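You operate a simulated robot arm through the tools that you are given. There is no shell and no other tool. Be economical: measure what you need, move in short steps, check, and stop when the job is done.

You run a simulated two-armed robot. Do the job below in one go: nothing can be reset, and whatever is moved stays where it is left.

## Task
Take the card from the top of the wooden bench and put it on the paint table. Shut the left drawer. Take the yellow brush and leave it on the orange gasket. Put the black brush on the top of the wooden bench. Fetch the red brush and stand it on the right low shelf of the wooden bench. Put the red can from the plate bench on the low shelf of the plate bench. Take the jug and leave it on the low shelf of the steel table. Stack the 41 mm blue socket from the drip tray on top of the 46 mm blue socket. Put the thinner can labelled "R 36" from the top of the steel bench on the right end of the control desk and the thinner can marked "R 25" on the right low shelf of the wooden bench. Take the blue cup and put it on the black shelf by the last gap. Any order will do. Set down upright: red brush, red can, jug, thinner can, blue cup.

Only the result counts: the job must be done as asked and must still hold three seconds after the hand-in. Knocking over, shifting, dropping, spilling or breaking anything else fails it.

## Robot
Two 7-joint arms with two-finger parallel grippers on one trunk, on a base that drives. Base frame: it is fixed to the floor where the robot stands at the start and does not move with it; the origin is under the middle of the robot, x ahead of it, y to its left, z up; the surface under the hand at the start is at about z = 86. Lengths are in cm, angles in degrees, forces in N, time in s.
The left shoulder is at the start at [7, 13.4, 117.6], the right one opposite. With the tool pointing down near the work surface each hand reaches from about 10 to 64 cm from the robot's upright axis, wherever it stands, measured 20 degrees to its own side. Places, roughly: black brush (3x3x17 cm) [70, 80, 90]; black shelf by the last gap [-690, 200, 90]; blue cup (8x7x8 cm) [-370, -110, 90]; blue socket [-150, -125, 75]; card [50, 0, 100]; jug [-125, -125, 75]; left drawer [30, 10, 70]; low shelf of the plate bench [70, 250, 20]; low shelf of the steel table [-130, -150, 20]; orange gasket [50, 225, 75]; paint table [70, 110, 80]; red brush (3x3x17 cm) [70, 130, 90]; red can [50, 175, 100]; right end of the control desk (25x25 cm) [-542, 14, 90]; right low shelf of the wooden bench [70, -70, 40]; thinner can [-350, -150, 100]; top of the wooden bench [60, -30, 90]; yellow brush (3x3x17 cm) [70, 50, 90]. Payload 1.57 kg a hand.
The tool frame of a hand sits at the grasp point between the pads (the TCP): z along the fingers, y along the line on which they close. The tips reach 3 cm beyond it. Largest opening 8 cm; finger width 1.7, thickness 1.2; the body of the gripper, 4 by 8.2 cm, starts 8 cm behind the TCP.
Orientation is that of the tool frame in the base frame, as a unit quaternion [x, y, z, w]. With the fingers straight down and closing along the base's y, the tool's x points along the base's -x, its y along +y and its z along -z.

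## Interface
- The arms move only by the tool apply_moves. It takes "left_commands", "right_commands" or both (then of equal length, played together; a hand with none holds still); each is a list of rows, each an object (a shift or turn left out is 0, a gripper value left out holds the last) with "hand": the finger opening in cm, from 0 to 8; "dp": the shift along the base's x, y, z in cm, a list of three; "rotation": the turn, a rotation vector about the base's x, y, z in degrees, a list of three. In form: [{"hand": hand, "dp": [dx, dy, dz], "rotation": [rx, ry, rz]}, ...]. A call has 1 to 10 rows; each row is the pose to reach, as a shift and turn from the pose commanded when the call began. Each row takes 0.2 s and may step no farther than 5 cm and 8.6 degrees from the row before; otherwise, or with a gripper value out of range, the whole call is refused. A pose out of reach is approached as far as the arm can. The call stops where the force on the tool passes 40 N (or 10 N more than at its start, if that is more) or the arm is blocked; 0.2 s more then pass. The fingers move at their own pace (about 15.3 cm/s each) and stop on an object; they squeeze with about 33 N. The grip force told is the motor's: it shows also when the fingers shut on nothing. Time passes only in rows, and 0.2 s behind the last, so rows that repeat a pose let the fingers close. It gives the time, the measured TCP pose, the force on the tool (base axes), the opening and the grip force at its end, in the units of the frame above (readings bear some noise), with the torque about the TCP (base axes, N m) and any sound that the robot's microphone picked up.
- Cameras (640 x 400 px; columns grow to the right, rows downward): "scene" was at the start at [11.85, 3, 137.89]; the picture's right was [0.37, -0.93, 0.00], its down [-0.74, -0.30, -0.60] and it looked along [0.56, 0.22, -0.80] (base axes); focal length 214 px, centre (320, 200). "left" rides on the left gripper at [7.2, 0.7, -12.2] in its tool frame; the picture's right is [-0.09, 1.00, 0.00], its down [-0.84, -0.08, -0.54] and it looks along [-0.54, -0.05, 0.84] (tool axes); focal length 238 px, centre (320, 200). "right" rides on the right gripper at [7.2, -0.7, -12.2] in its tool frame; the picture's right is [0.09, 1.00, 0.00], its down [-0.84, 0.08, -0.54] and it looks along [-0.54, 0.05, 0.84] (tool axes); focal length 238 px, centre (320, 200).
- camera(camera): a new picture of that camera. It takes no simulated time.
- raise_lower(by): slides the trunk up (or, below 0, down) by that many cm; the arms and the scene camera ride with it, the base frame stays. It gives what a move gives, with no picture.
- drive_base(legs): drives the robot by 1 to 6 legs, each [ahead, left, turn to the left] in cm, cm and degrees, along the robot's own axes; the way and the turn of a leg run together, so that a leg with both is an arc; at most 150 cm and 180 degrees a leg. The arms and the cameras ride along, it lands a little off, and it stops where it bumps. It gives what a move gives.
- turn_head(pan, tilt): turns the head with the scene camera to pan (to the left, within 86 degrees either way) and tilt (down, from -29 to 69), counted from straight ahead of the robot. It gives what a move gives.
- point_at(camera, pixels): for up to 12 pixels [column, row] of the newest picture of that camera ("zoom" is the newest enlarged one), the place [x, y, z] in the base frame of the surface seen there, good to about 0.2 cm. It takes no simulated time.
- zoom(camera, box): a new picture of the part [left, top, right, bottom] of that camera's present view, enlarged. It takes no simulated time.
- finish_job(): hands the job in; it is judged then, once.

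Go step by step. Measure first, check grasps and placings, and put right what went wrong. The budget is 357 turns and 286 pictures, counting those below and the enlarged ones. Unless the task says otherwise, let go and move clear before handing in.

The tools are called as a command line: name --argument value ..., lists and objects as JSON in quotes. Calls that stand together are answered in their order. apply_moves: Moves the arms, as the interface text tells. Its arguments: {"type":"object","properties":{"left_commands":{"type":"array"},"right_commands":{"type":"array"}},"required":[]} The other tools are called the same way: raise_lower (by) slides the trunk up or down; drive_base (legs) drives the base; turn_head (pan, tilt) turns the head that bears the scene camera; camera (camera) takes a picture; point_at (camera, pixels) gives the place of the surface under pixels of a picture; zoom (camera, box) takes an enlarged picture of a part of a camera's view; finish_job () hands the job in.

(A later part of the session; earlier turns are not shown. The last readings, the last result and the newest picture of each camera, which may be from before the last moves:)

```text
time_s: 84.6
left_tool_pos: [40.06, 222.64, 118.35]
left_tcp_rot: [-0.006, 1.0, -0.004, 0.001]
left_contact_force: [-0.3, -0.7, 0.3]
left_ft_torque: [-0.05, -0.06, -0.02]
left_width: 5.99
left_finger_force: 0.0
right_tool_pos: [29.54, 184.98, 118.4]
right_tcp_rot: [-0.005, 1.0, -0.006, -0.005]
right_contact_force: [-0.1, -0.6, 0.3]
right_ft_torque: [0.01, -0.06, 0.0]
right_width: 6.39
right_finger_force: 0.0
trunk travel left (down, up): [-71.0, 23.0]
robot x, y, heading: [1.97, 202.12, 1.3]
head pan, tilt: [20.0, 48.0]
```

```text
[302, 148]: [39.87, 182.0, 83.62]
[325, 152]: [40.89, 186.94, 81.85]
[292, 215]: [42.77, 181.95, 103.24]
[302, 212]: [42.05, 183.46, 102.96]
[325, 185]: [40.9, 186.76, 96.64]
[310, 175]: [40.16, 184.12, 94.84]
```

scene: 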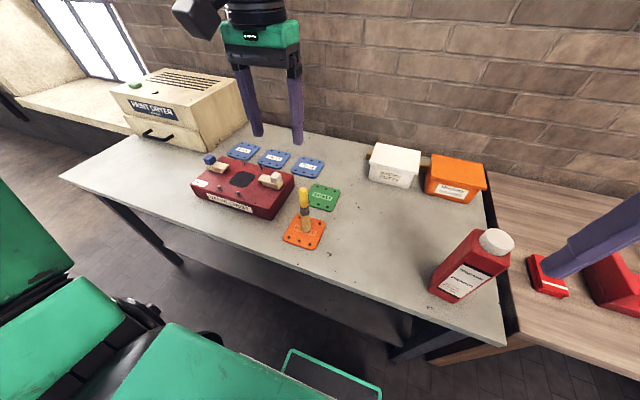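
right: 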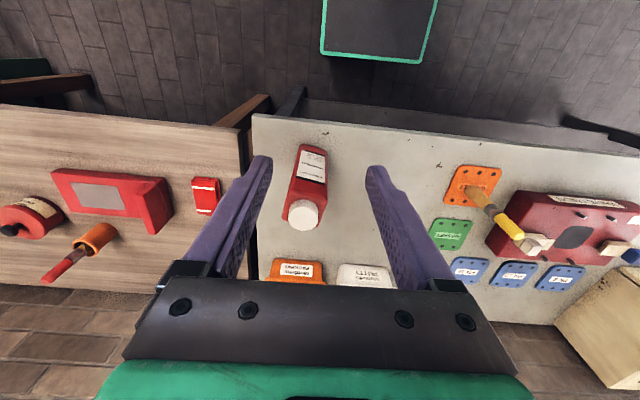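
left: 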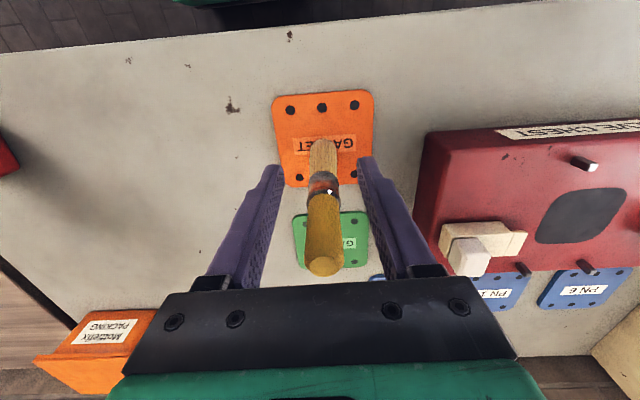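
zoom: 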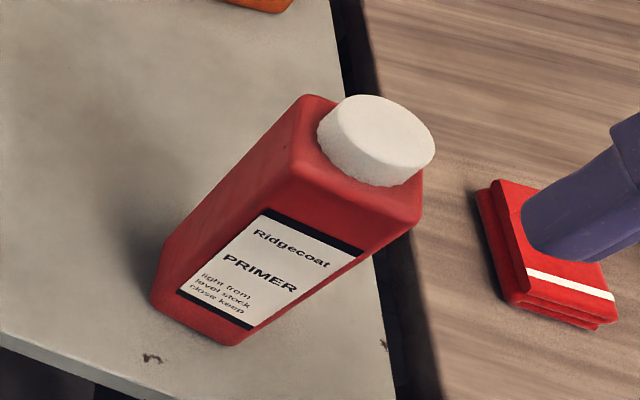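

The can is about 5.4×5×21 cm, centre ≈(43.2,184.2), yaw about −10°. I'll back off 15 cm and turn the right hand to point forward for a level grasp.

drive_base --legs '[[-15, 0, -1]]'

apply_moves --right_commands '[{"hand": 8, "dp": [1, 0, -1], "rotation": [0, -8, 0]}, {"dp": [2, 0, -2], "rotation": [0, -16, 0]}, {"dp": [3, 0, -4], "rotation": [0, -24, 0]}, {"dp": [4, 0, -6], "rotation": [0, -32, 0]}, {"dp": [5, 0, -8], "rotation": [0, -40, 0]}, {"dp": [6, 0, -10], "rotation": [0, -48, 0]}, {"dp": [7, 0, -12], "rotation": [0, -56, 0]}, {"dp": [9, 0, -14], "rotation": [0, -64, 0]}, {"dp": [11, 0, -16], "rotation": [0, -72, 0]}, {"dp": [13, 0, -18], "rotation": [0, -80, 0]}]'

camera --camera "right"

camera --camera "scene"

```text
time_s: 86.0
left_tool_pos: [26.13, 221.7, 118.12]
left_tcp_rot: [0.001, 1.0, -0.005, -0.002]
left_contact_force: [0.0, 0.0, -0.1]
left_ft_torque: [-0.03, 0.04, -0.01]
left_width: 6.0
left_finger_force: 0.0
right_tool_pos: [14.97, 184.25, 118.31]
right_tcp_rot: [0.001, 1.0, -0.007, -0.008]
right_contact_force: [0.2, -0.7, 0.2]
right_ft_torque: [0.0, 0.03, 0.01]
right_width: 6.39
right_finger_force: 0.2
trunk travel left (down, up): [-71.0, 23.0]
robot x, y, heading: [-12.97, 202.17, 0.1]
head pan, tilt: [20.0, 48.0]
```

```text
time_s: 88.2
left_tool_pos: [26.42, 221.72, 118.07]
left_tcp_rot: [0.001, 1.0, -0.004, -0.003]
left_contact_force: [1.6, -2.4, 1.4]
left_ft_torque: [0.14, 0.07, 0.03]
left_width: 6.03
left_finger_force: 0.1
right_tool_pos: [30.11, 189.42, 97.84]
right_tcp_rot: [0.043, 0.782, 0.01, 0.621]
right_contact_force: [-2.0, 0.9, -4.8]
right_ft_torque: [-0.09, -0.57, -0.05]
right_width: 8.0
right_finger_force: 0.0
right hand out of reach, approached as far as the arm can: row 6, 7, 8, 9, 10
trunk travel left (down, up): [-71.0, 23.0]
robot x, y, heading: [-13.18, 202.15, 0.3]
head pan, tilt: [20.0, 48.0]
```

```text
226 pictures are left
```

right: 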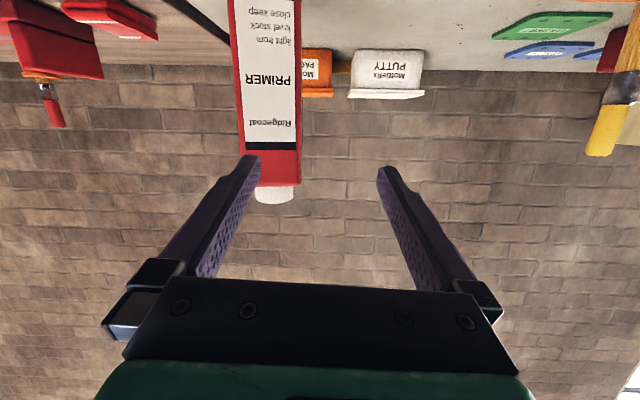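

```text
225 pictures are left
```

scene: 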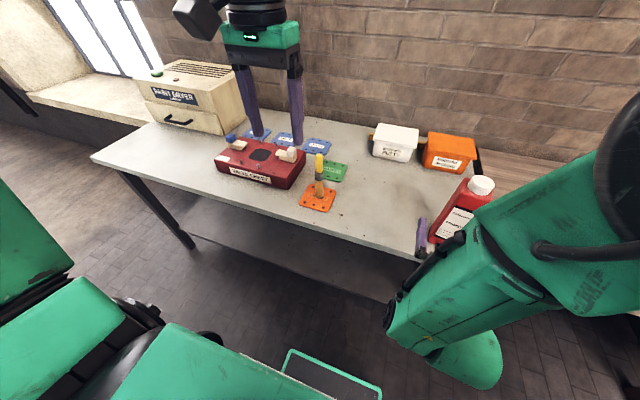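

The forward-pointing pose is too near the body (elbow folded). I'll back off another 18 cm and extend the arm.

drive_base --legs '[[-18, 0, 0]]'

apply_moves --right_commands '[{"dp": [3, -1, -0.5], "rotation": [0, -4, 0]}, {"dp": [6, -2, -1], "rotation": [0, -8, 0]}, {"dp": [9, -3, -1.5], "rotation": [0, -11, 0]}, {"dp": [12, -4, -2], "rotation": [0, -13, 0]}, {"dp": [15, -5, -2.5], "rotation": [0, -13, 0]}]'

camera --camera "right"

camera --camera "scene"

```text
time_s: 89.7
left_tool_pos: [8.21, 221.79, 118.12]
left_tcp_rot: [0.002, 1.0, -0.005, -0.002]
left_contact_force: [-0.5, 0.2, 0.0]
left_ft_torque: [0.01, 0.05, -0.01]
left_width: 6.03
left_finger_force: 0.0
right_tool_pos: [11.99, 189.3, 98.05]
right_tcp_rot: [0.046, 0.782, 0.01, 0.622]
right_contact_force: [-0.5, 0.5, 0.0]
right_ft_torque: [-0.02, -0.01, -0.01]
right_width: 7.99
right_finger_force: 0.0
trunk travel left (down, up): [-71.0, 23.0]
robot x, y, heading: [-31.28, 202.28, -0.0]
head pan, tilt: [20.0, 48.0]
```

```text
time_s: 90.9
left_tool_pos: [7.84, 221.76, 118.12]
left_tcp_rot: [0.002, 1.0, -0.004, 0.0]
left_contact_force: [0.0, 0.5, 0.1]
left_ft_torque: [-0.01, -0.02, 0.01]
left_width: 5.98
left_finger_force: 0.0
right_tool_pos: [23.36, 191.14, 98.94]
right_tcp_rot: [0.048, 0.707, 0.014, 0.706]
right_contact_force: [-0.1, 0.3, 0.4]
right_ft_torque: [-0.01, -0.02, -0.02]
right_width: 8.0
right_finger_force: 0.1
right hand out of reach, approached as far as the arm can: row 2, 3, 4, 5
trunk travel left (down, up): [-71.0, 23.0]
robot x, y, heading: [-30.86, 202.45, 0.3]
head pan, tilt: [20.0, 48.0]
```

```text
224 pictures are left
```

right: 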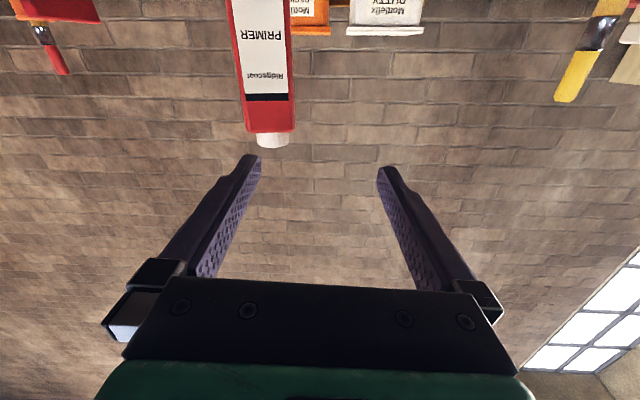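

```text
223 pictures are left
```

scene: 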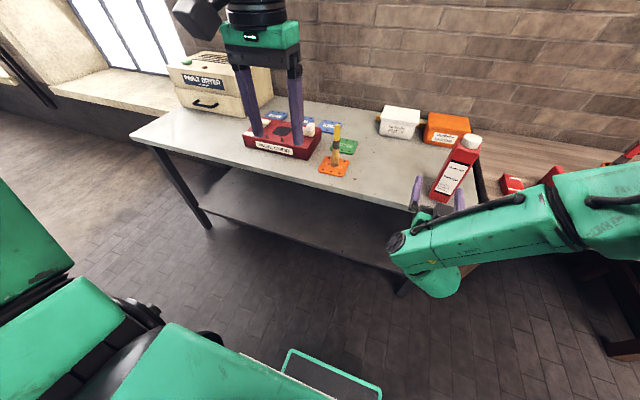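

At full 90° the wrist can't hold y. I'll use a tilted grasp (about 55° from down) instead, and see whether that's reachable.

apply_moves --right_commands '[{"dp": [0, -1.5, 1], "rotation": [0, 8, 0]}, {"dp": [0, -3, 2], "rotation": [0, 16, 0]}, {"dp": [0, -4.5, 3], "rotation": [0, 24, 0]}, {"dp": [1, -5.7, 3.5], "rotation": [0, 32, 0]}, {"dp": [2, -6.5, 4], "rotation": [0, 36, 0]}]'

camera --camera "right"

```text
time_s: 92.1
left_tool_pos: [8.12, 221.68, 118.09]
left_tcp_rot: [0.002, 1.0, -0.004, -0.001]
left_contact_force: [-0.4, 0.8, -0.4]
left_ft_torque: [-0.04, 0.0, 0.03]
left_width: 6.02
left_finger_force: 0.0
right_tool_pos: [25.55, 184.66, 103.07]
right_tcp_rot: [0.048, 0.89, 0.002, 0.454]
right_contact_force: [-0.1, 0.0, 0.2]
right_ft_torque: [0.0, 0.04, 0.01]
right_width: 8.03
right_finger_force: 0.2
trunk travel left (down, up): [-71.0, 23.0]
robot x, y, heading: [-31.0, 202.26, 0.1]
head pan, tilt: [20.0, 48.0]
```

```text
222 pictures are left
```

right: 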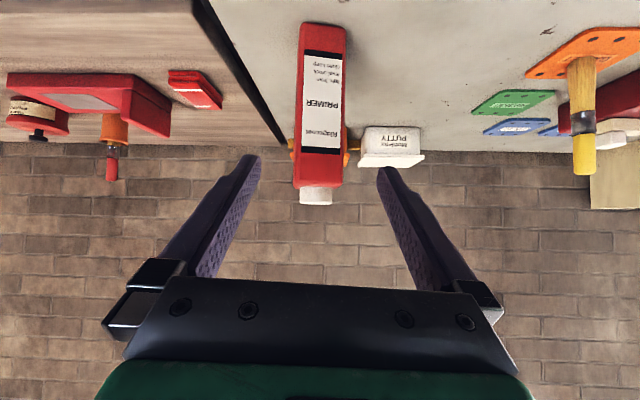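

Reachable and clean: can centred at (320,110). I'll drive ahead 9 cm, then correct yaw −5°, roll −2.7° and drop to z≈96.

drive_base --legs '[[9, 0, 0]]'

apply_moves --right_commands '[{"dp": [-1, 0, -3], "rotation": [-1.3, 0, -2.5]}, {"dp": [-1, -0.2, -7], "rotation": [-2.7, 0, -5]}]'

camera --camera "right"

```text
time_s: 93.2
left_tool_pos: [16.62, 221.87, 118.31]
left_tcp_rot: [0.001, 1.0, -0.005, 0.001]
left_contact_force: [-0.8, 0.5, 0.4]
left_ft_torque: [-0.03, 0.02, 0.03]
left_width: 5.99
left_finger_force: 0.1
right_tool_pos: [34.23, 184.87, 103.03]
right_tcp_rot: [0.048, 0.889, 0.001, 0.456]
right_contact_force: [0.7, -0.4, -0.6]
right_ft_torque: [0.03, -0.01, -0.01]
right_width: 8.0
right_finger_force: 0.1
trunk travel left (down, up): [-71.0, 23.0]
robot x, y, heading: [-21.78, 201.88, 0.2]
head pan, tilt: [20.0, 48.0]
```

```text
time_s: 93.8
left_tool_pos: [17.1, 221.72, 118.1]
left_tcp_rot: [0.001, 1.0, -0.004, -0.001]
left_contact_force: [0.8, -0.1, -0.7]
left_ft_torque: [-0.02, 0.0, -0.03]
left_width: 5.98
left_finger_force: 0.1
right_tool_pos: [33.42, 184.9, 96.01]
right_tcp_rot: [0.075, 0.887, -0.04, 0.455]
right_contact_force: [0.6, 0.3, -0.1]
right_ft_torque: [0.0, -0.02, 0.03]
right_width: 7.99
right_finger_force: 0.0
trunk travel left (down, up): [-71.0, 23.0]
robot x, y, heading: [-22.03, 202.22, -0.0]
head pan, tilt: [20.0, 48.0]
```

```text
221 pictures are left
```

right: 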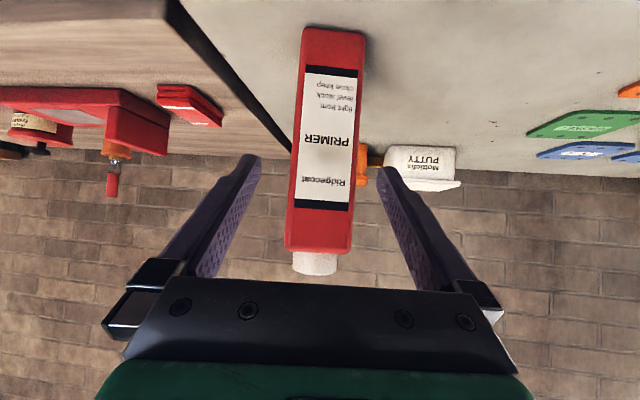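

Aligned in yaw. I'll measure the can's edges from this view to fix lateral offset.

point_at --camera "right" --pixels '[[296, 180], [356, 185], [292, 235], [347, 238], [320, 262], [300, 120], [360, 120]]'

```text
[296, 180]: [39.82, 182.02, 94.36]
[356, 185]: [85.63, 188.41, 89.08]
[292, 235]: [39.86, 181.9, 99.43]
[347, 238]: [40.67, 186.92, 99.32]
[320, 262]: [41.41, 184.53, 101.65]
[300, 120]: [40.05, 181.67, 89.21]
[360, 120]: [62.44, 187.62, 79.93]
```

Front face mid at (40.3,184.5); I'll shift +0.8 in y and advance to TCP (42.8,184.1), then close.

apply_moves --right_commands '[{"dp": [0, 0.8, 0]}, {"dp": [3, 0.3, 0]}, {"dp": [6, -0.2, 0]}, {"dp": [9.2, -0.8, 0]}]'

camera --camera "right"

```text
time_s: 94.8
left_tool_pos: [16.96, 221.77, 118.13]
left_tcp_rot: [0.001, 1.0, -0.004, -0.001]
left_contact_force: [-0.2, 0.7, 0.4]
left_ft_torque: [-0.02, -0.02, 0.0]
left_width: 6.02
left_finger_force: 0.0
right_tool_pos: [42.69, 183.96, 95.88]
right_tcp_rot: [0.076, 0.887, -0.041, 0.454]
right_contact_force: [0.0, -0.2, 0.3]
right_ft_torque: [-0.03, 0.05, -0.01]
right_width: 8.03
right_finger_force: 0.2
trunk travel left (down, up): [-71.0, 23.0]
robot x, y, heading: [-22.14, 202.45, 0.1]
head pan, tilt: [20.0, 48.0]
```

```text
220 pictures are left
```

right: 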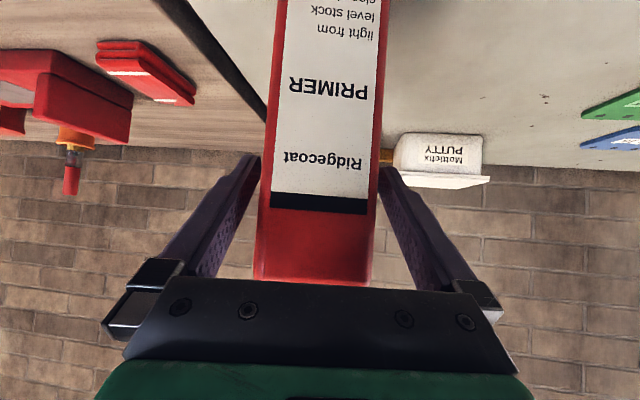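

The can is centred between the fingers. Close and lift.

apply_moves --right_commands '[{"hand": 0}, {}, {}]'

apply_moves --right_commands '[{"dp": [0, 0, 1]}, {"dp": [0, 0, 3]}, {"dp": [0, 0, 6]}, {"dp": [0, 0, 9]}]'

camera --camera "right"

camera --camera "scene"

```text
time_s: 95.6
left_tool_pos: [16.85, 221.69, 118.12]
left_tcp_rot: [0.001, 1.0, -0.004, -0.001]
left_contact_force: [-0.3, -0.7, 0.1]
left_ft_torque: [0.02, 0.02, 0.01]
left_width: 6.01
left_finger_force: 0.0
right_tool_pos: [42.62, 183.97, 95.94]
right_tcp_rot: [0.076, 0.887, -0.041, 0.454]
right_contact_force: [1.6, -1.3, -0.3]
right_ft_torque: [0.03, -0.1, -0.04]
right_width: 6.17
right_finger_force: 33.1
trunk travel left (down, up): [-71.0, 23.0]
robot x, y, heading: [-22.4, 202.25, 0.4]
head pan, tilt: [20.0, 48.0]
```

```text
time_s: 96.6
left_tool_pos: [16.92, 221.7, 118.12]
left_tcp_rot: [0.0, 1.0, -0.005, -0.001]
left_contact_force: [0.2, -0.3, 0.4]
left_ft_torque: [-0.03, -0.03, 0.01]
left_width: 5.98
left_finger_force: 0.1
right_tool_pos: [42.71, 183.82, 104.88]
right_tcp_rot: [0.074, 0.887, -0.039, 0.454]
right_contact_force: [-0.6, -0.4, -5.6]
right_ft_torque: [0.01, 0.03, -0.04]
right_width: 6.17
right_finger_force: 33.1
trunk travel left (down, up): [-71.0, 23.0]
robot x, y, heading: [-22.05, 202.33, 0.2]
head pan, tilt: [20.0, 48.0]
```

```text
219 pictures are left
```

right: 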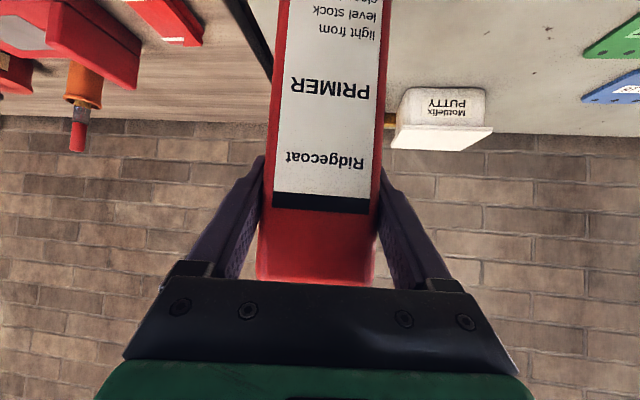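

```text
218 pictures are left
```

scene: 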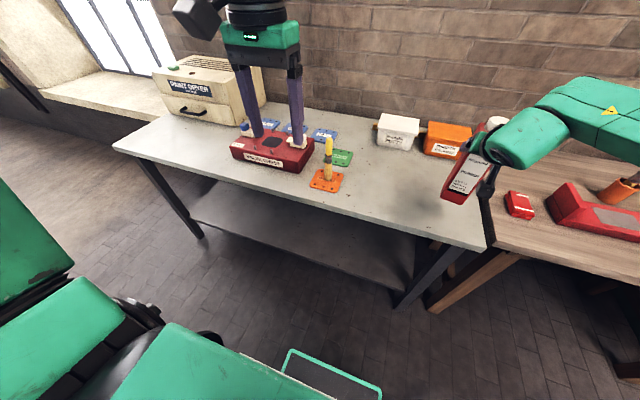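

Held; weighs about 5.5 N. I'll measure the low shelf and the legs.

point_at --camera "scene" --pixels '[[300, 225], [300, 255], [200, 222], [395, 275], [250, 220], [350, 250], [405, 290], [440, 260], [190, 200], [470, 250], [330, 235]]'

```text
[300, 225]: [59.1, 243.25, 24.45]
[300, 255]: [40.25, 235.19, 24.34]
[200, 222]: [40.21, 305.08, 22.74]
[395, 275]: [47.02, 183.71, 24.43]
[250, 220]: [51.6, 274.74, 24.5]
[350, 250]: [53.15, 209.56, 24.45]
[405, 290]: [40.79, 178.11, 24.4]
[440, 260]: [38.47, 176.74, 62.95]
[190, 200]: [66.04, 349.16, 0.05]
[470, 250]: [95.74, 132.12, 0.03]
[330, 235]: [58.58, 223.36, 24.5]
```

Shelf top z=24.4, x from ~38.5, y 177–305. The same posture lowered 64 cm by trunk suits; I'll back off 28, shift left 20, and lower the trunk.

drive_base --legs '[[-28, 0, 0], [0, 20, 0]]'

raise_lower --by -62

camera --camera "scene"

camera --camera "right"

```text
time_s: 99.8
left_tool_pos: [-11.5, 241.35, 118.07]
left_tcp_rot: [-0.002, 1.0, -0.003, -0.001]
left_contact_force: [0.0, -0.9, 0.4]
left_ft_torque: [0.02, -0.01, 0.02]
left_width: 6.01
left_finger_force: 0.2
right_tool_pos: [14.51, 203.58, 104.77]
right_tcp_rot: [0.073, 0.887, -0.038, 0.454]
right_contact_force: [-0.3, -0.3, -6.5]
right_ft_torque: [0.03, 0.05, 0.02]
right_width: 6.18
right_finger_force: 33.3
trunk travel left (down, up): [-71.0, 23.0]
robot x, y, heading: [-50.5, 221.68, 0.4]
head pan, tilt: [20.0, 48.0]
```

```text
refused: -62 is not a number from -40 to 40
```

```text
217 pictures are left
```

scene: 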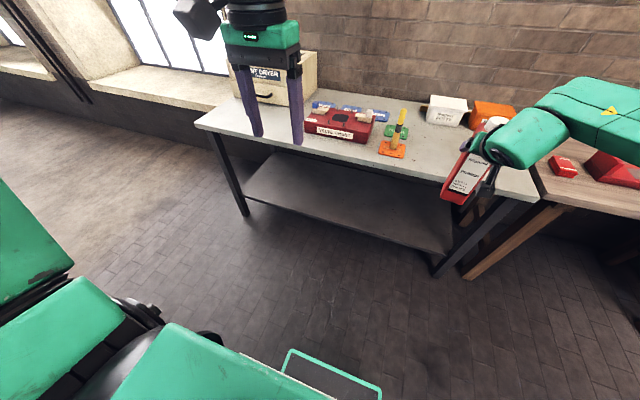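

```text
216 pictures are left
```

right: 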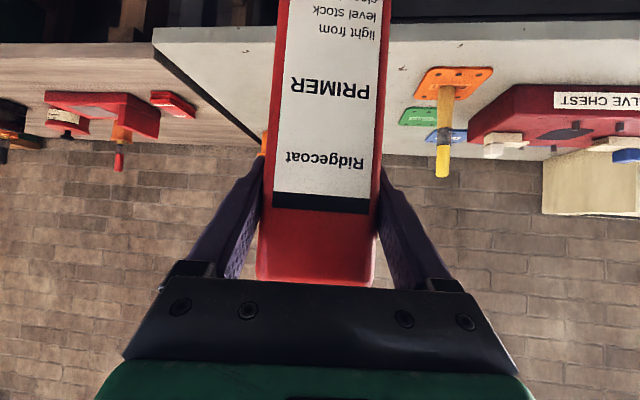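

The trunk moves at most 40 per call; I'll do it in two.

raise_lower --by -31

raise_lower --by -31

turn_head --pan -10 --tilt 15

camera --camera "scene"

camera --camera "right"

```text
time_s: 102.8
left_tool_pos: [-11.64, 241.58, 87.16]
left_tcp_rot: [-0.003, 1.0, -0.004, -0.001]
left_contact_force: [0.2, 0.0, 0.2]
left_ft_torque: [0.02, 0.01, 0.01]
left_width: 5.99
left_finger_force: 0.0
right_tool_pos: [14.55, 203.81, 73.9]
right_tcp_rot: [0.072, 0.887, -0.039, 0.454]
right_contact_force: [-0.2, -0.6, -4.7]
right_ft_torque: [-0.01, 0.02, -0.01]
right_width: 6.2
right_finger_force: 32.4
trunk travel left (down, up): [-40.0, 54.0]
robot x, y, heading: [-50.26, 222.07, 0.4]
head pan, tilt: [20.0, 48.0]
```

```text
time_s: 105.9
left_tool_pos: [-11.63, 241.5, 56.18]
left_tcp_rot: [-0.003, 1.0, -0.003, 0.0]
left_contact_force: [-0.3, -0.5, -0.2]
left_ft_torque: [0.0, 0.01, 0.02]
left_width: 6.01
left_finger_force: 0.1
right_tool_pos: [14.39, 203.88, 42.93]
right_tcp_rot: [0.073, 0.887, -0.04, 0.453]
right_contact_force: [-0.6, -0.1, -5.1]
right_ft_torque: [0.03, 0.05, 0.02]
right_width: 6.18
right_finger_force: 33.5
trunk travel left (down, up): [-9.0, 85.0]
robot x, y, heading: [-50.42, 221.84, 0.4]
head pan, tilt: [20.0, 48.0]
```

```text
time_s: 106.9
left_tool_pos: [-11.65, 241.58, 56.08]
left_tcp_rot: [-0.003, 1.0, -0.004, -0.001]
left_contact_force: [-0.6, -0.5, -0.2]
left_ft_torque: [0.0, -0.01, -0.02]
left_width: 5.99
left_finger_force: 0.0
right_tool_pos: [14.39, 203.73, 42.84]
right_tcp_rot: [0.073, 0.887, -0.039, 0.453]
right_contact_force: [-0.2, -0.2, -6.4]
right_ft_torque: [0.01, 0.04, -0.02]
right_width: 6.21
right_finger_force: 33.2
trunk travel left (down, up): [-9.0, 85.0]
robot x, y, heading: [-50.21, 221.9, 0.2]
head pan, tilt: [-10.0, 15.0]
```

```text
215 pictures are left
```

scene: 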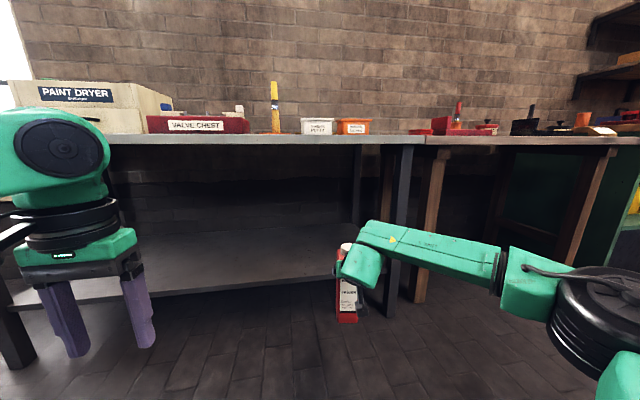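

```text
214 pictures are left
```

right: 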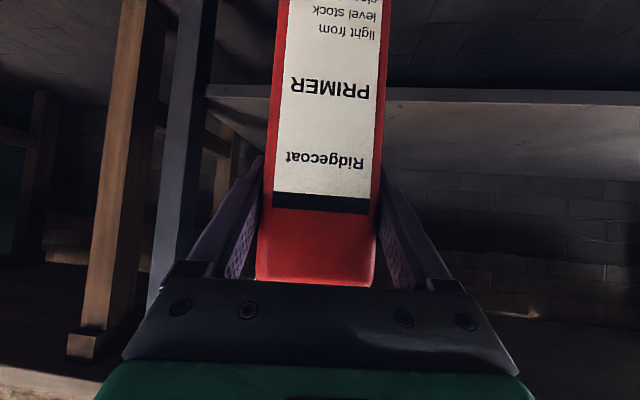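

The right forearm lies toward the bench leg. I'll measure the arm extents and legs to choose a lateral position.

point_at --camera "scene" --pixels '[[360, 255], [430, 250], [500, 265], [540, 290], [600, 300], [395, 200], [432, 200], [60, 150], [15, 250], [345, 300], [370, 285]]'

```text
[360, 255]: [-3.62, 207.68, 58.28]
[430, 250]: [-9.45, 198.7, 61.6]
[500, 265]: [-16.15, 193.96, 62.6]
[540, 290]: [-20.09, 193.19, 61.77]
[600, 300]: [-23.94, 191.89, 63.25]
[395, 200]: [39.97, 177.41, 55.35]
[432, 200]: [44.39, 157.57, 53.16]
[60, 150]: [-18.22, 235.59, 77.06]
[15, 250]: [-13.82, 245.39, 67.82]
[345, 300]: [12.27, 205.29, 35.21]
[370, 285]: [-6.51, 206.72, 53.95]
```

Everything clears (leg at y≈177, forearm y≥190). I'll drive ahead 35 cm over the shelf.

drive_base --legs '[[35, 0, 0]]'

camera --camera "scene"

camera --camera "right"

```text
time_s: 109.2
left_tool_pos: [23.48, 241.97, 56.2]
left_tcp_rot: [-0.003, 1.0, -0.003, 0.0]
left_contact_force: [-0.5, -0.5, -0.5]
left_ft_torque: [0.05, -0.01, 0.01]
left_width: 5.99
left_finger_force: 0.1
right_tool_pos: [49.47, 204.24, 42.78]
right_tcp_rot: [0.071, 0.887, -0.038, 0.454]
right_contact_force: [0.1, -0.1, -4.8]
right_ft_torque: [0.02, 0.02, 0.0]
right_width: 6.19
right_finger_force: 32.3
trunk travel left (down, up): [-9.0, 85.0]
robot x, y, heading: [-15.27, 222.07, 0.6]
head pan, tilt: [-10.0, 15.0]
```

```text
213 pictures are left
```

scene: 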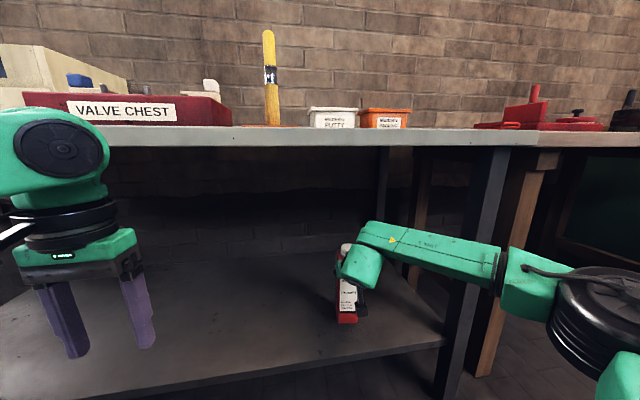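

```text
212 pictures are left
```

right: 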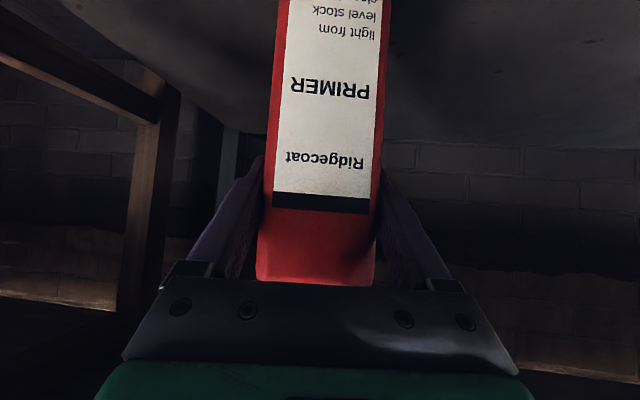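

The can hangs over the shelf. Lower 2.4 cm by arm in small steps until contact.

apply_moves --right_commands '[{"dp": [0, 0, -1]}, {"dp": [0, 0, -1.8]}, {"dp": [0, 0, -2.2]}, {"dp": [0, 0, -2.5]}]'

zoom --camera "scene" --box '[290, 210, 450, 350]'

```text
time_s: 110.2
left_tool_pos: [23.49, 241.96, 56.09]
left_tcp_rot: [-0.003, 1.0, -0.004, -0.001]
left_contact_force: [-0.4, 0.4, -0.4]
left_ft_torque: [0.01, 0.02, 0.0]
left_width: 6.01
left_finger_force: 0.1
right_tool_pos: [49.41, 204.21, 40.24]
right_tcp_rot: [0.071, 0.888, -0.038, 0.453]
right_contact_force: [-0.1, -0.3, -6.3]
right_ft_torque: [-0.03, 0.02, 0.02]
right_width: 6.17
right_finger_force: 33.1
trunk travel left (down, up): [-9.0, 85.0]
robot x, y, heading: [-15.46, 222.2, 0.4]
head pan, tilt: [-10.0, 15.0]
```

```text
2.86 times, centred on (370, 280) of scene
```

zoom: 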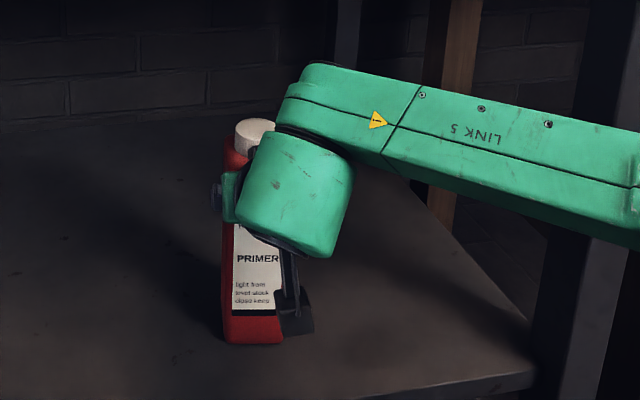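

No contact yet (−6 N is just weight). Lower a little more.

apply_moves --right_commands '[{"dp": [0, 0, -0.3]}, {"dp": [0, 0, -0.5]}, {"dp": [0, 0, -0.7]}]'

```text
time_s: 111.0
left_tool_pos: [23.19, 241.97, 56.29]
left_tcp_rot: [-0.004, 1.0, -0.004, 0.002]
left_contact_force: [-0.7, -0.1, -0.9]
left_ft_torque: [-0.03, 0.0, 0.01]
left_width: 6.0
left_finger_force: 0.1
right_tool_pos: [49.4, 204.25, 40.36]
right_tcp_rot: [0.073, 0.885, -0.038, 0.459]
right_contact_force: [-1.7, -3.1, 18.9]
right_ft_torque: [0.27, 0.69, 0.11]
right_width: 6.17
right_finger_force: 33.5
trunk travel left (down, up): [-9.0, 85.0]
robot x, y, heading: [-15.61, 222.03, 0.7]
head pan, tilt: [-10.0, 15.0]
```

Contact. Ease 0.4 up, open, and back straight out.

apply_moves --right_commands '[{"dp": [0, 0, 0.4]}, {"hand": 8, "dp": [0, 0, 0.4]}, {"dp": [0, 0, 0.4]}, {"dp": [-2, 0.35, 0.4]}, {"dp": [-5, 0.85, 0.4]}, {"dp": [-8, 1.4, 0.4]}, {"dp": [-11, 1.9, 0.4]}]'

camera --camera "right"

camera --camera "scene"

```text
time_s: 112.6
left_tool_pos: [23.34, 241.97, 56.04]
left_tcp_rot: [-0.004, 1.0, -0.005, -0.001]
left_contact_force: [-0.9, 0.0, -0.3]
left_ft_torque: [-0.02, -0.01, 0.01]
left_width: 6.02
left_finger_force: 0.1
right_tool_pos: [38.41, 206.25, 40.08]
right_tcp_rot: [0.071, 0.888, -0.038, 0.453]
right_contact_force: [0.3, -0.4, 0.4]
right_ft_torque: [-0.01, 0.02, 0.01]
right_width: 8.0
right_finger_force: 0.0
trunk travel left (down, up): [-9.0, 85.0]
robot x, y, heading: [-15.5, 221.9, 0.7]
head pan, tilt: [-10.0, 15.0]
```

```text
210 pictures are left
```

right: 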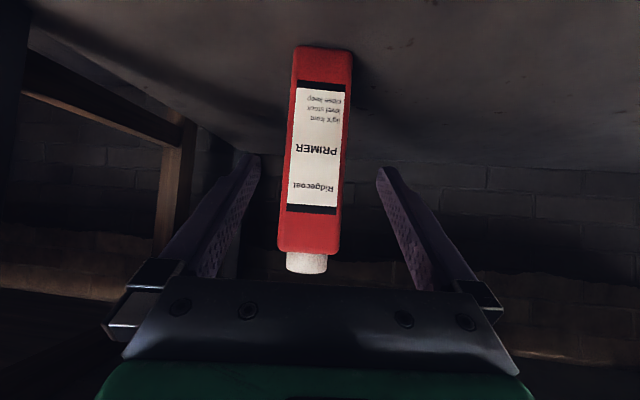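

```text
209 pictures are left
```

scene: 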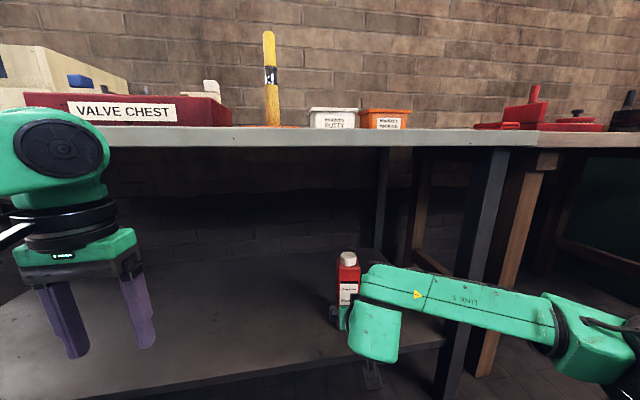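

The red can stands upright on the low shelf. I'll back out and raise the trunk, then head for the red brush with the same tilted hand.

drive_base --legs '[[-35, 0, 0]]'

raise_lower --by 35

raise_lower --by 30

drive_base --legs '[[0, -75, 0], [35, 0, 0]]'

turn_head --pan -5 --tilt 40

camera --camera "scene"

camera --camera "right"

```text
time_s: 114.8
left_tool_pos: [-11.41, 241.55, 56.25]
left_tcp_rot: [-0.001, 1.0, -0.005, 0.0]
left_contact_force: [0.7, -0.1, -0.1]
left_ft_torque: [0.03, 0.02, 0.0]
left_width: 5.98
left_finger_force: 0.1
right_tool_pos: [3.62, 205.79, 40.26]
right_tcp_rot: [0.074, 0.887, -0.039, 0.453]
right_contact_force: [-0.3, 0.0, 0.0]
right_ft_torque: [0.02, 0.0, -0.02]
right_width: 7.98
right_finger_force: 0.0
trunk travel left (down, up): [-9.0, 85.0]
robot x, y, heading: [-50.14, 221.71, 0.1]
head pan, tilt: [-10.0, 15.0]
```

```text
time_s: 118.2
left_tool_pos: [-11.31, 241.56, 91.1]
left_tcp_rot: [-0.001, 1.0, -0.003, -0.001]
left_contact_force: [0.5, 0.1, 0.2]
left_ft_torque: [-0.03, -0.01, -0.02]
left_width: 6.01
left_finger_force: 0.1
right_tool_pos: [3.61, 205.81, 75.03]
right_tcp_rot: [0.073, 0.887, -0.038, 0.454]
right_contact_force: [0.3, -0.5, -0.4]
right_ft_torque: [-0.01, 0.03, -0.02]
right_width: 8.0
right_finger_force: 0.0
trunk travel left (down, up): [-44.0, 50.0]
robot x, y, heading: [-50.32, 222.09, 0.2]
head pan, tilt: [-10.0, 15.0]
```

```text
time_s: 121.2
left_tool_pos: [-11.37, 241.57, 121.1]
left_tcp_rot: [-0.001, 1.0, -0.004, -0.001]
left_contact_force: [-0.5, 0.6, -0.5]
left_ft_torque: [-0.01, 0.0, 0.01]
left_width: 6.04
left_finger_force: 0.0
right_tool_pos: [3.65, 205.78, 105.05]
right_tcp_rot: [0.074, 0.887, -0.04, 0.454]
right_contact_force: [-0.2, 0.8, 0.5]
right_ft_torque: [0.03, 0.01, 0.01]
right_width: 8.01
right_finger_force: 0.0
trunk travel left (down, up): [-74.0, 20.0]
robot x, y, heading: [-49.89, 221.77, 0.3]
head pan, tilt: [-10.0, 15.0]
```

```text
time_s: 127.1
left_tool_pos: [23.3, 166.4, 121.25]
left_tcp_rot: [0.003, 1.0, -0.005, 0.0]
left_contact_force: [0.3, 0.0, 0.4]
left_ft_torque: [0.0, 0.0, 0.01]
left_width: 6.0
left_finger_force: 0.1
right_tool_pos: [38.06, 130.65, 105.21]
right_tcp_rot: [0.077, 0.887, -0.041, 0.455]
right_contact_force: [0.5, -0.1, -0.2]
right_ft_torque: [0.03, 0.01, 0.02]
right_width: 8.02
right_finger_force: 0.1
trunk travel left (down, up): [-74.0, 20.0]
robot x, y, heading: [-15.5, 146.58, -0.0]
head pan, tilt: [-10.0, 15.0]
```

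```text
time_s: 128.0
left_tool_pos: [23.37, 166.36, 121.24]
left_tcp_rot: [0.002, 1.0, -0.004, -0.001]
left_contact_force: [-0.1, -0.3, -0.8]
left_ft_torque: [0.0, 0.01, -0.01]
left_width: 5.99
left_finger_force: 0.0
right_tool_pos: [38.37, 130.6, 105.07]
right_tcp_rot: [0.076, 0.887, -0.04, 0.454]
right_contact_force: [0.2, 0.2, -0.3]
right_ft_torque: [-0.04, 0.01, 0.01]
right_width: 7.99
right_finger_force: 0.1
trunk travel left (down, up): [-74.0, 20.0]
robot x, y, heading: [-15.55, 147.37, 0.2]
head pan, tilt: [-5.0, 40.0]
```

```text
208 pictures are left
```

scene: 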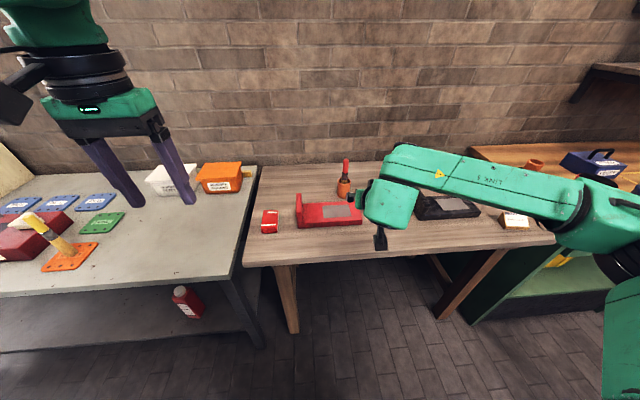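

```text
207 pictures are left
```

right: 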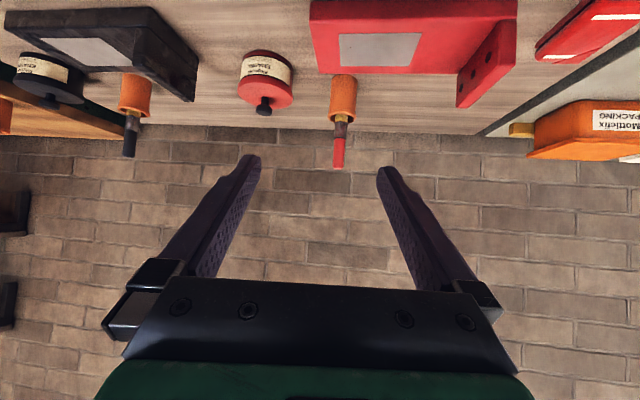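

The red brush is at right-view (340,150), its pot at (343,100). Measure.

zoom --camera "right" --box '[300, 70, 380, 180]'

point_at --camera "right" --pixels '[[338, 164], [338, 155], [339, 143], [340, 128], [343, 105], [485, 70], [263, 100]]'

```text
3.64 times, centred on (340, 125) of right
```

zoom: 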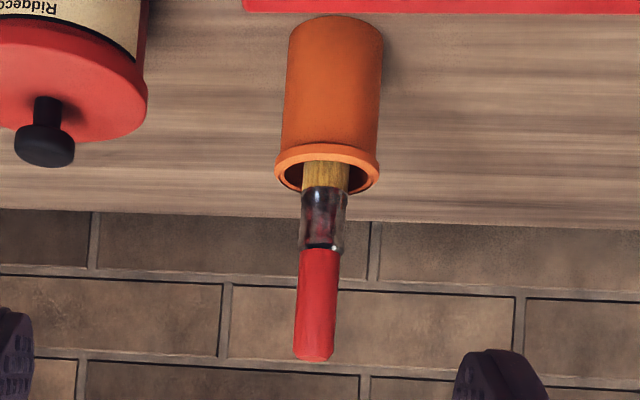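

```text
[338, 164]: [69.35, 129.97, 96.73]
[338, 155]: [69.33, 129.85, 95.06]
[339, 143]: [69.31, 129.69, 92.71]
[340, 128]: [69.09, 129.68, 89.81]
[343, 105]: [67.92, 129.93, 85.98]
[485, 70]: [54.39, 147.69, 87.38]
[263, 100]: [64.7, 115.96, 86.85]
```

Brush handle axis ≈(70.3,129.8), top z≈97. I'll drive ahead 19 cm, then approach with opening 5.

drive_base --legs '[[19, 0, 0]]'

apply_moves --right_commands '[{"hand": 5, "dp": [2, 0, -4]}, {"dp": [4, -0.3, -8]}, {"dp": [6, -0.5, -10.3]}]'

camera --camera "right"

```text
time_s: 129.6
left_tool_pos: [42.16, 166.26, 121.27]
left_tcp_rot: [0.004, 1.0, -0.004, 0.001]
left_contact_force: [0.3, -0.1, 0.2]
left_ft_torque: [0.0, 0.04, 0.01]
left_width: 5.99
left_finger_force: 0.1
right_tool_pos: [56.85, 130.4, 105.27]
right_tcp_rot: [0.078, 0.887, -0.041, 0.454]
right_contact_force: [0.4, 0.4, 0.0]
right_ft_torque: [-0.01, 0.0, 0.01]
right_width: 8.01
right_finger_force: 0.0
trunk travel left (down, up): [-74.0, 20.0]
robot x, y, heading: [3.97, 147.12, -0.4]
head pan, tilt: [-5.0, 40.0]
```

```text
time_s: 130.4
left_tool_pos: [42.6, 166.16, 121.18]
left_tcp_rot: [0.004, 1.0, -0.004, -0.001]
left_contact_force: [-0.1, 0.4, 0.5]
left_ft_torque: [0.03, 0.01, 0.02]
left_width: 6.02
left_finger_force: 0.0
right_tool_pos: [63.43, 129.96, 94.63]
right_tcp_rot: [0.078, 0.887, -0.042, 0.453]
right_contact_force: [0.6, -0.1, 0.3]
right_ft_torque: [0.01, 0.02, 0.02]
right_width: 5.0
right_finger_force: 0.2
trunk travel left (down, up): [-74.0, 20.0]
robot x, y, heading: [3.73, 146.68, -0.4]
head pan, tilt: [-5.0, 40.0]
```

```text
205 pictures are left
```

right: 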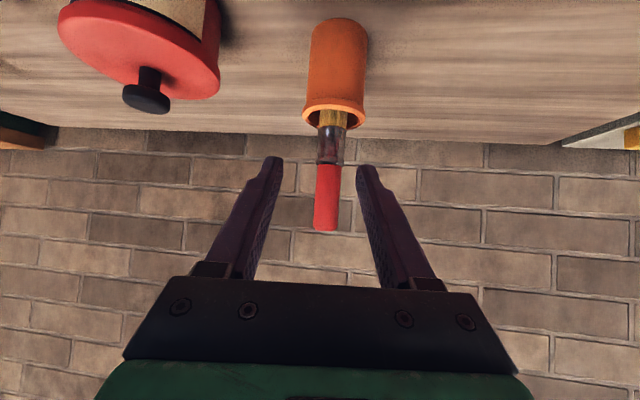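

Brush is centred at (327,195). Advance 6.8 cm and close.

apply_moves --right_commands '[{"dp": [3.5, 0, 0]}, {"dp": [6.8, -0.1, 0]}, {"hand": 0, "dp": [6.8, -0.1, 0]}, {"dp": [6.8, -0.1, 0]}, {"dp": [6.8, -0.1, 0]}]'

camera --camera "right"

```text
time_s: 131.6
left_tool_pos: [42.45, 166.33, 121.21]
left_tcp_rot: [0.003, 1.0, -0.005, -0.002]
left_contact_force: [0.2, -0.2, 0.6]
left_ft_torque: [0.01, -0.01, 0.03]
left_width: 5.99
left_finger_force: 0.1
right_tool_pos: [69.97, 129.9, 94.82]
right_tcp_rot: [0.077, 0.887, -0.041, 0.454]
right_contact_force: [-0.3, 0.0, -0.4]
right_ft_torque: [0.0, -0.02, -0.02]
right_width: 2.13
right_finger_force: 32.5
trunk travel left (down, up): [-74.0, 20.0]
robot x, y, heading: [3.49, 147.04, 0.1]
head pan, tilt: [-5.0, 40.0]
```

```text
204 pictures are left
```

right: 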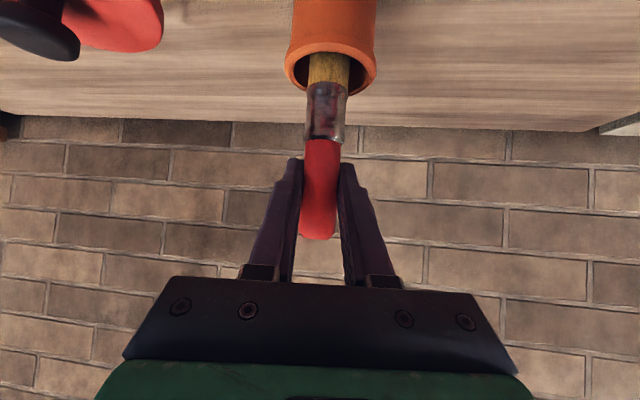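

Gripped (2.13 cm). I'll lift with the trunk for a purely vertical pull.

raise_lower --by 15

camera --camera "right"

camera --camera "scene"

```text
time_s: 133.3
left_tool_pos: [42.4, 166.28, 136.22]
left_tcp_rot: [0.002, 1.0, -0.005, -0.001]
left_contact_force: [0.1, 0.2, 0.3]
left_ft_torque: [0.01, -0.01, 0.02]
left_width: 6.0
left_finger_force: 0.2
right_tool_pos: [70.04, 129.7, 109.96]
right_tcp_rot: [0.078, 0.887, -0.042, 0.454]
right_contact_force: [0.4, 0.1, -0.7]
right_ft_torque: [-0.01, -0.01, -0.02]
right_width: 2.08
right_finger_force: 33.4
trunk travel left (down, up): [-89.0, 5.0]
robot x, y, heading: [3.64, 146.97, -0.1]
head pan, tilt: [-5.0, 40.0]
```

```text
203 pictures are left
```

right: 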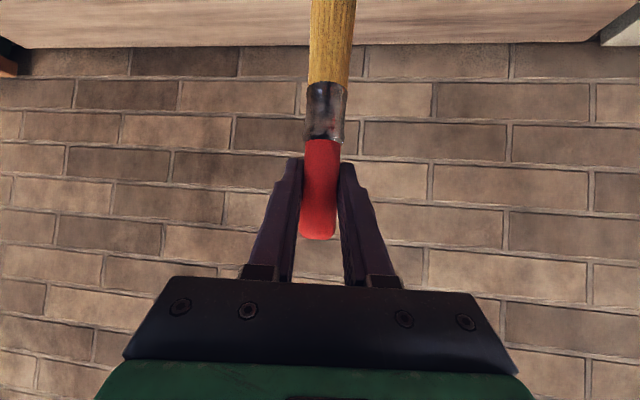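

```text
202 pictures are left
```

scene: 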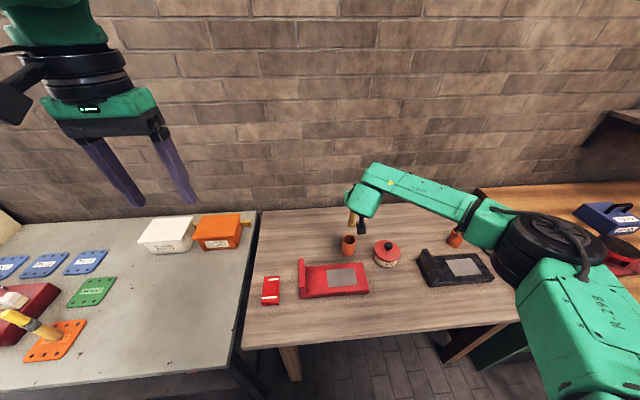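

The red brush is out of its pot. I'll back off 20 cm, tilt the left hand likewise, and move right toward the black brush.

drive_base --legs '[[-20, 0, 0]]'

apply_moves --left_commands '[{"hand": 6, "dp": [2, 0, -1.5], "rotation": [0, -6, 0]}, {"dp": [4, 0, -3], "rotation": [0, -12, 0]}, {"dp": [6, 0, -4.5], "rotation": [0, -18, 0]}, {"dp": [8, 0, -6], "rotation": [0, -24, 0]}, {"dp": [10, 0, -7.5], "rotation": [0, -30, 0]}, {"dp": [12, 0, -9], "rotation": [0, -36, 0]}, {"dp": [14, 0, -11], "rotation": [0, -42, 0]}, {"dp": [16, 0, -13], "rotation": [0, -47, 0]}, {"dp": [18, 0, -15], "rotation": [0, -51, 0]}, {"dp": [20, 0, -16], "rotation": [0, -54, 0]}]'

drive_base --legs '[[0, -81, 0]]'

camera --camera "scene"

camera --camera "left"

```text
time_s: 134.9
left_tool_pos: [23.11, 166.26, 136.06]
left_tcp_rot: [0.003, 1.0, -0.004, -0.003]
left_contact_force: [1.4, 0.1, -0.1]
left_ft_torque: [-0.02, 0.03, 0.0]
left_width: 6.0
left_finger_force: 0.0
right_tool_pos: [50.5, 129.79, 109.66]
right_tcp_rot: [0.078, 0.887, -0.043, 0.452]
right_contact_force: [0.6, -0.2, -0.5]
right_ft_torque: [0.01, 0.01, -0.03]
right_width: 2.11
right_finger_force: 33.0
trunk travel left (down, up): [-89.0, 5.0]
robot x, y, heading: [-16.27, 147.09, -0.2]
head pan, tilt: [-5.0, 40.0]
```

```text
time_s: 137.1
left_tool_pos: [42.8, 166.35, 119.99]
left_tcp_rot: [0.005, 0.891, -0.002, 0.453]
left_contact_force: [0.7, 0.1, -0.5]
left_ft_torque: [-0.02, -0.01, 0.02]
left_width: 6.02
left_finger_force: 0.0
right_tool_pos: [50.32, 129.75, 109.74]
right_tcp_rot: [0.078, 0.887, -0.042, 0.453]
right_contact_force: [0.1, 0.2, -1.0]
right_ft_torque: [0.02, -0.01, 0.02]
right_width: 2.09
right_finger_force: 33.0
trunk travel left (down, up): [-89.0, 5.0]
robot x, y, heading: [-16.2, 147.31, -0.2]
head pan, tilt: [-5.0, 40.0]
```

```text
time_s: 141.4
left_tool_pos: [42.43, 86.05, 120.05]
left_tcp_rot: [0.003, 0.891, -0.001, 0.453]
left_contact_force: [-0.1, -0.3, -0.1]
left_ft_torque: [0.02, -0.01, 0.0]
left_width: 5.98
left_finger_force: 0.0
right_tool_pos: [49.95, 49.51, 109.78]
right_tcp_rot: [0.076, 0.887, -0.042, 0.454]
right_contact_force: [-0.1, 0.1, -1.5]
right_ft_torque: [-0.03, 0.0, 0.02]
right_width: 2.1
right_finger_force: 33.1
trunk travel left (down, up): [-89.0, 5.0]
robot x, y, heading: [-16.4, 66.39, 0.2]
head pan, tilt: [-5.0, 40.0]
```

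```text
201 pictures are left
```

scene: 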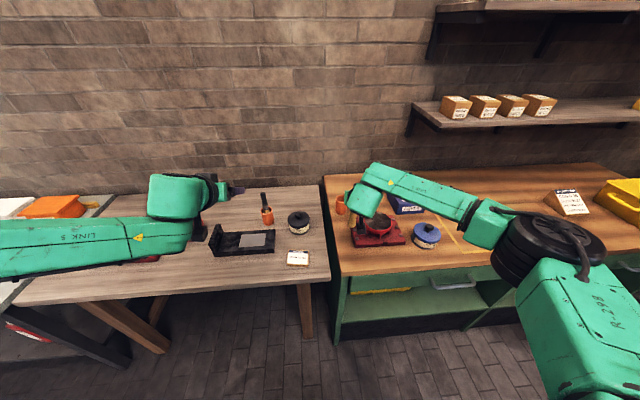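

```text
200 pictures are left
```

left: 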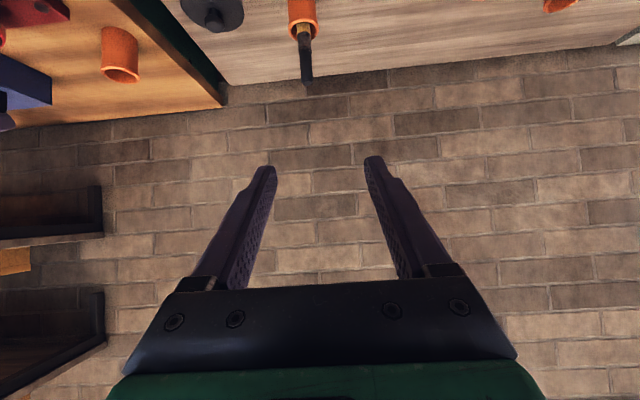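

The black brush appears at left (305,55). Measure it, while moving left down and right up.

point_at --camera "left" --pixels '[[308, 78], [305, 60], [303, 42], [118, 55]]'

apply_moves --left_commands '[{"hand": 5, "dp": [0, -0.5, -4]}, {"dp": [0, -1, -8]}, {"dp": [0, -1.5, -12]}, {"dp": [0, -2, -14]}]' --right_commands '[{"dp": [0, -1, 3]}, {"dp": [0, -2, 6]}, {"dp": [0, -3, 9]}, {"dp": [0, -4, 11]}]'

raise_lower --by -11

camera --camera "left"

```text
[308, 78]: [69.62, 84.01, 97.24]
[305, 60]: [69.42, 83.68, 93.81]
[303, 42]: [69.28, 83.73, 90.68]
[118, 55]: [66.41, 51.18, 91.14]
```

```text
time_s: 142.4
left_tool_pos: [42.35, 83.69, 106.16]
left_tcp_rot: [0.005, 0.891, -0.002, 0.453]
left_contact_force: [0.0, 0.4, 0.2]
left_ft_torque: [0.01, -0.02, 0.0]
left_width: 5.0
left_finger_force: 0.0
right_tool_pos: [49.97, 45.24, 120.95]
right_tcp_rot: [0.077, 0.887, -0.041, 0.453]
right_contact_force: [0.4, -0.1, -0.1]
right_ft_torque: [0.04, -0.01, 0.02]
right_width: 2.13
right_finger_force: 32.8
trunk travel left (down, up): [-89.0, 5.0]
robot x, y, heading: [-16.51, 66.18, -0.0]
head pan, tilt: [-5.0, 40.0]
```

```text
time_s: 143.8
left_tool_pos: [42.3, 83.97, 95.23]
left_tcp_rot: [0.005, 0.891, -0.002, 0.453]
left_contact_force: [0.0, 0.4, -0.4]
left_ft_torque: [0.02, -0.05, -0.02]
left_width: 5.01
left_finger_force: 0.0
right_tool_pos: [50.04, 45.35, 109.96]
right_tcp_rot: [0.076, 0.887, -0.04, 0.454]
right_contact_force: [0.2, 0.1, -0.5]
right_ft_torque: [0.03, 0.01, 0.0]
right_width: 2.08
right_finger_force: 33.3
trunk travel left (down, up): [-78.0, 16.0]
robot x, y, heading: [-16.44, 66.43, -0.2]
head pan, tilt: [-5.0, 40.0]
```

```text
199 pictures are left
```

left: 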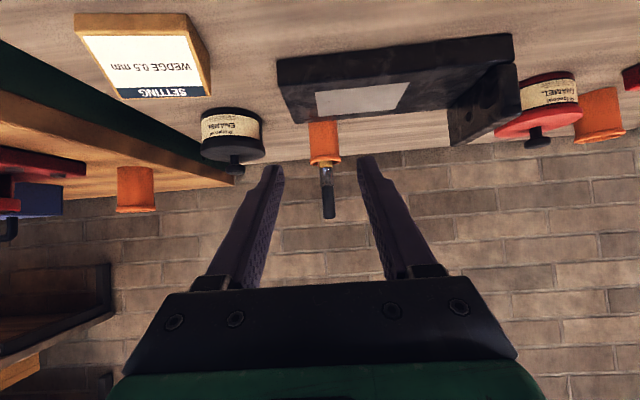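

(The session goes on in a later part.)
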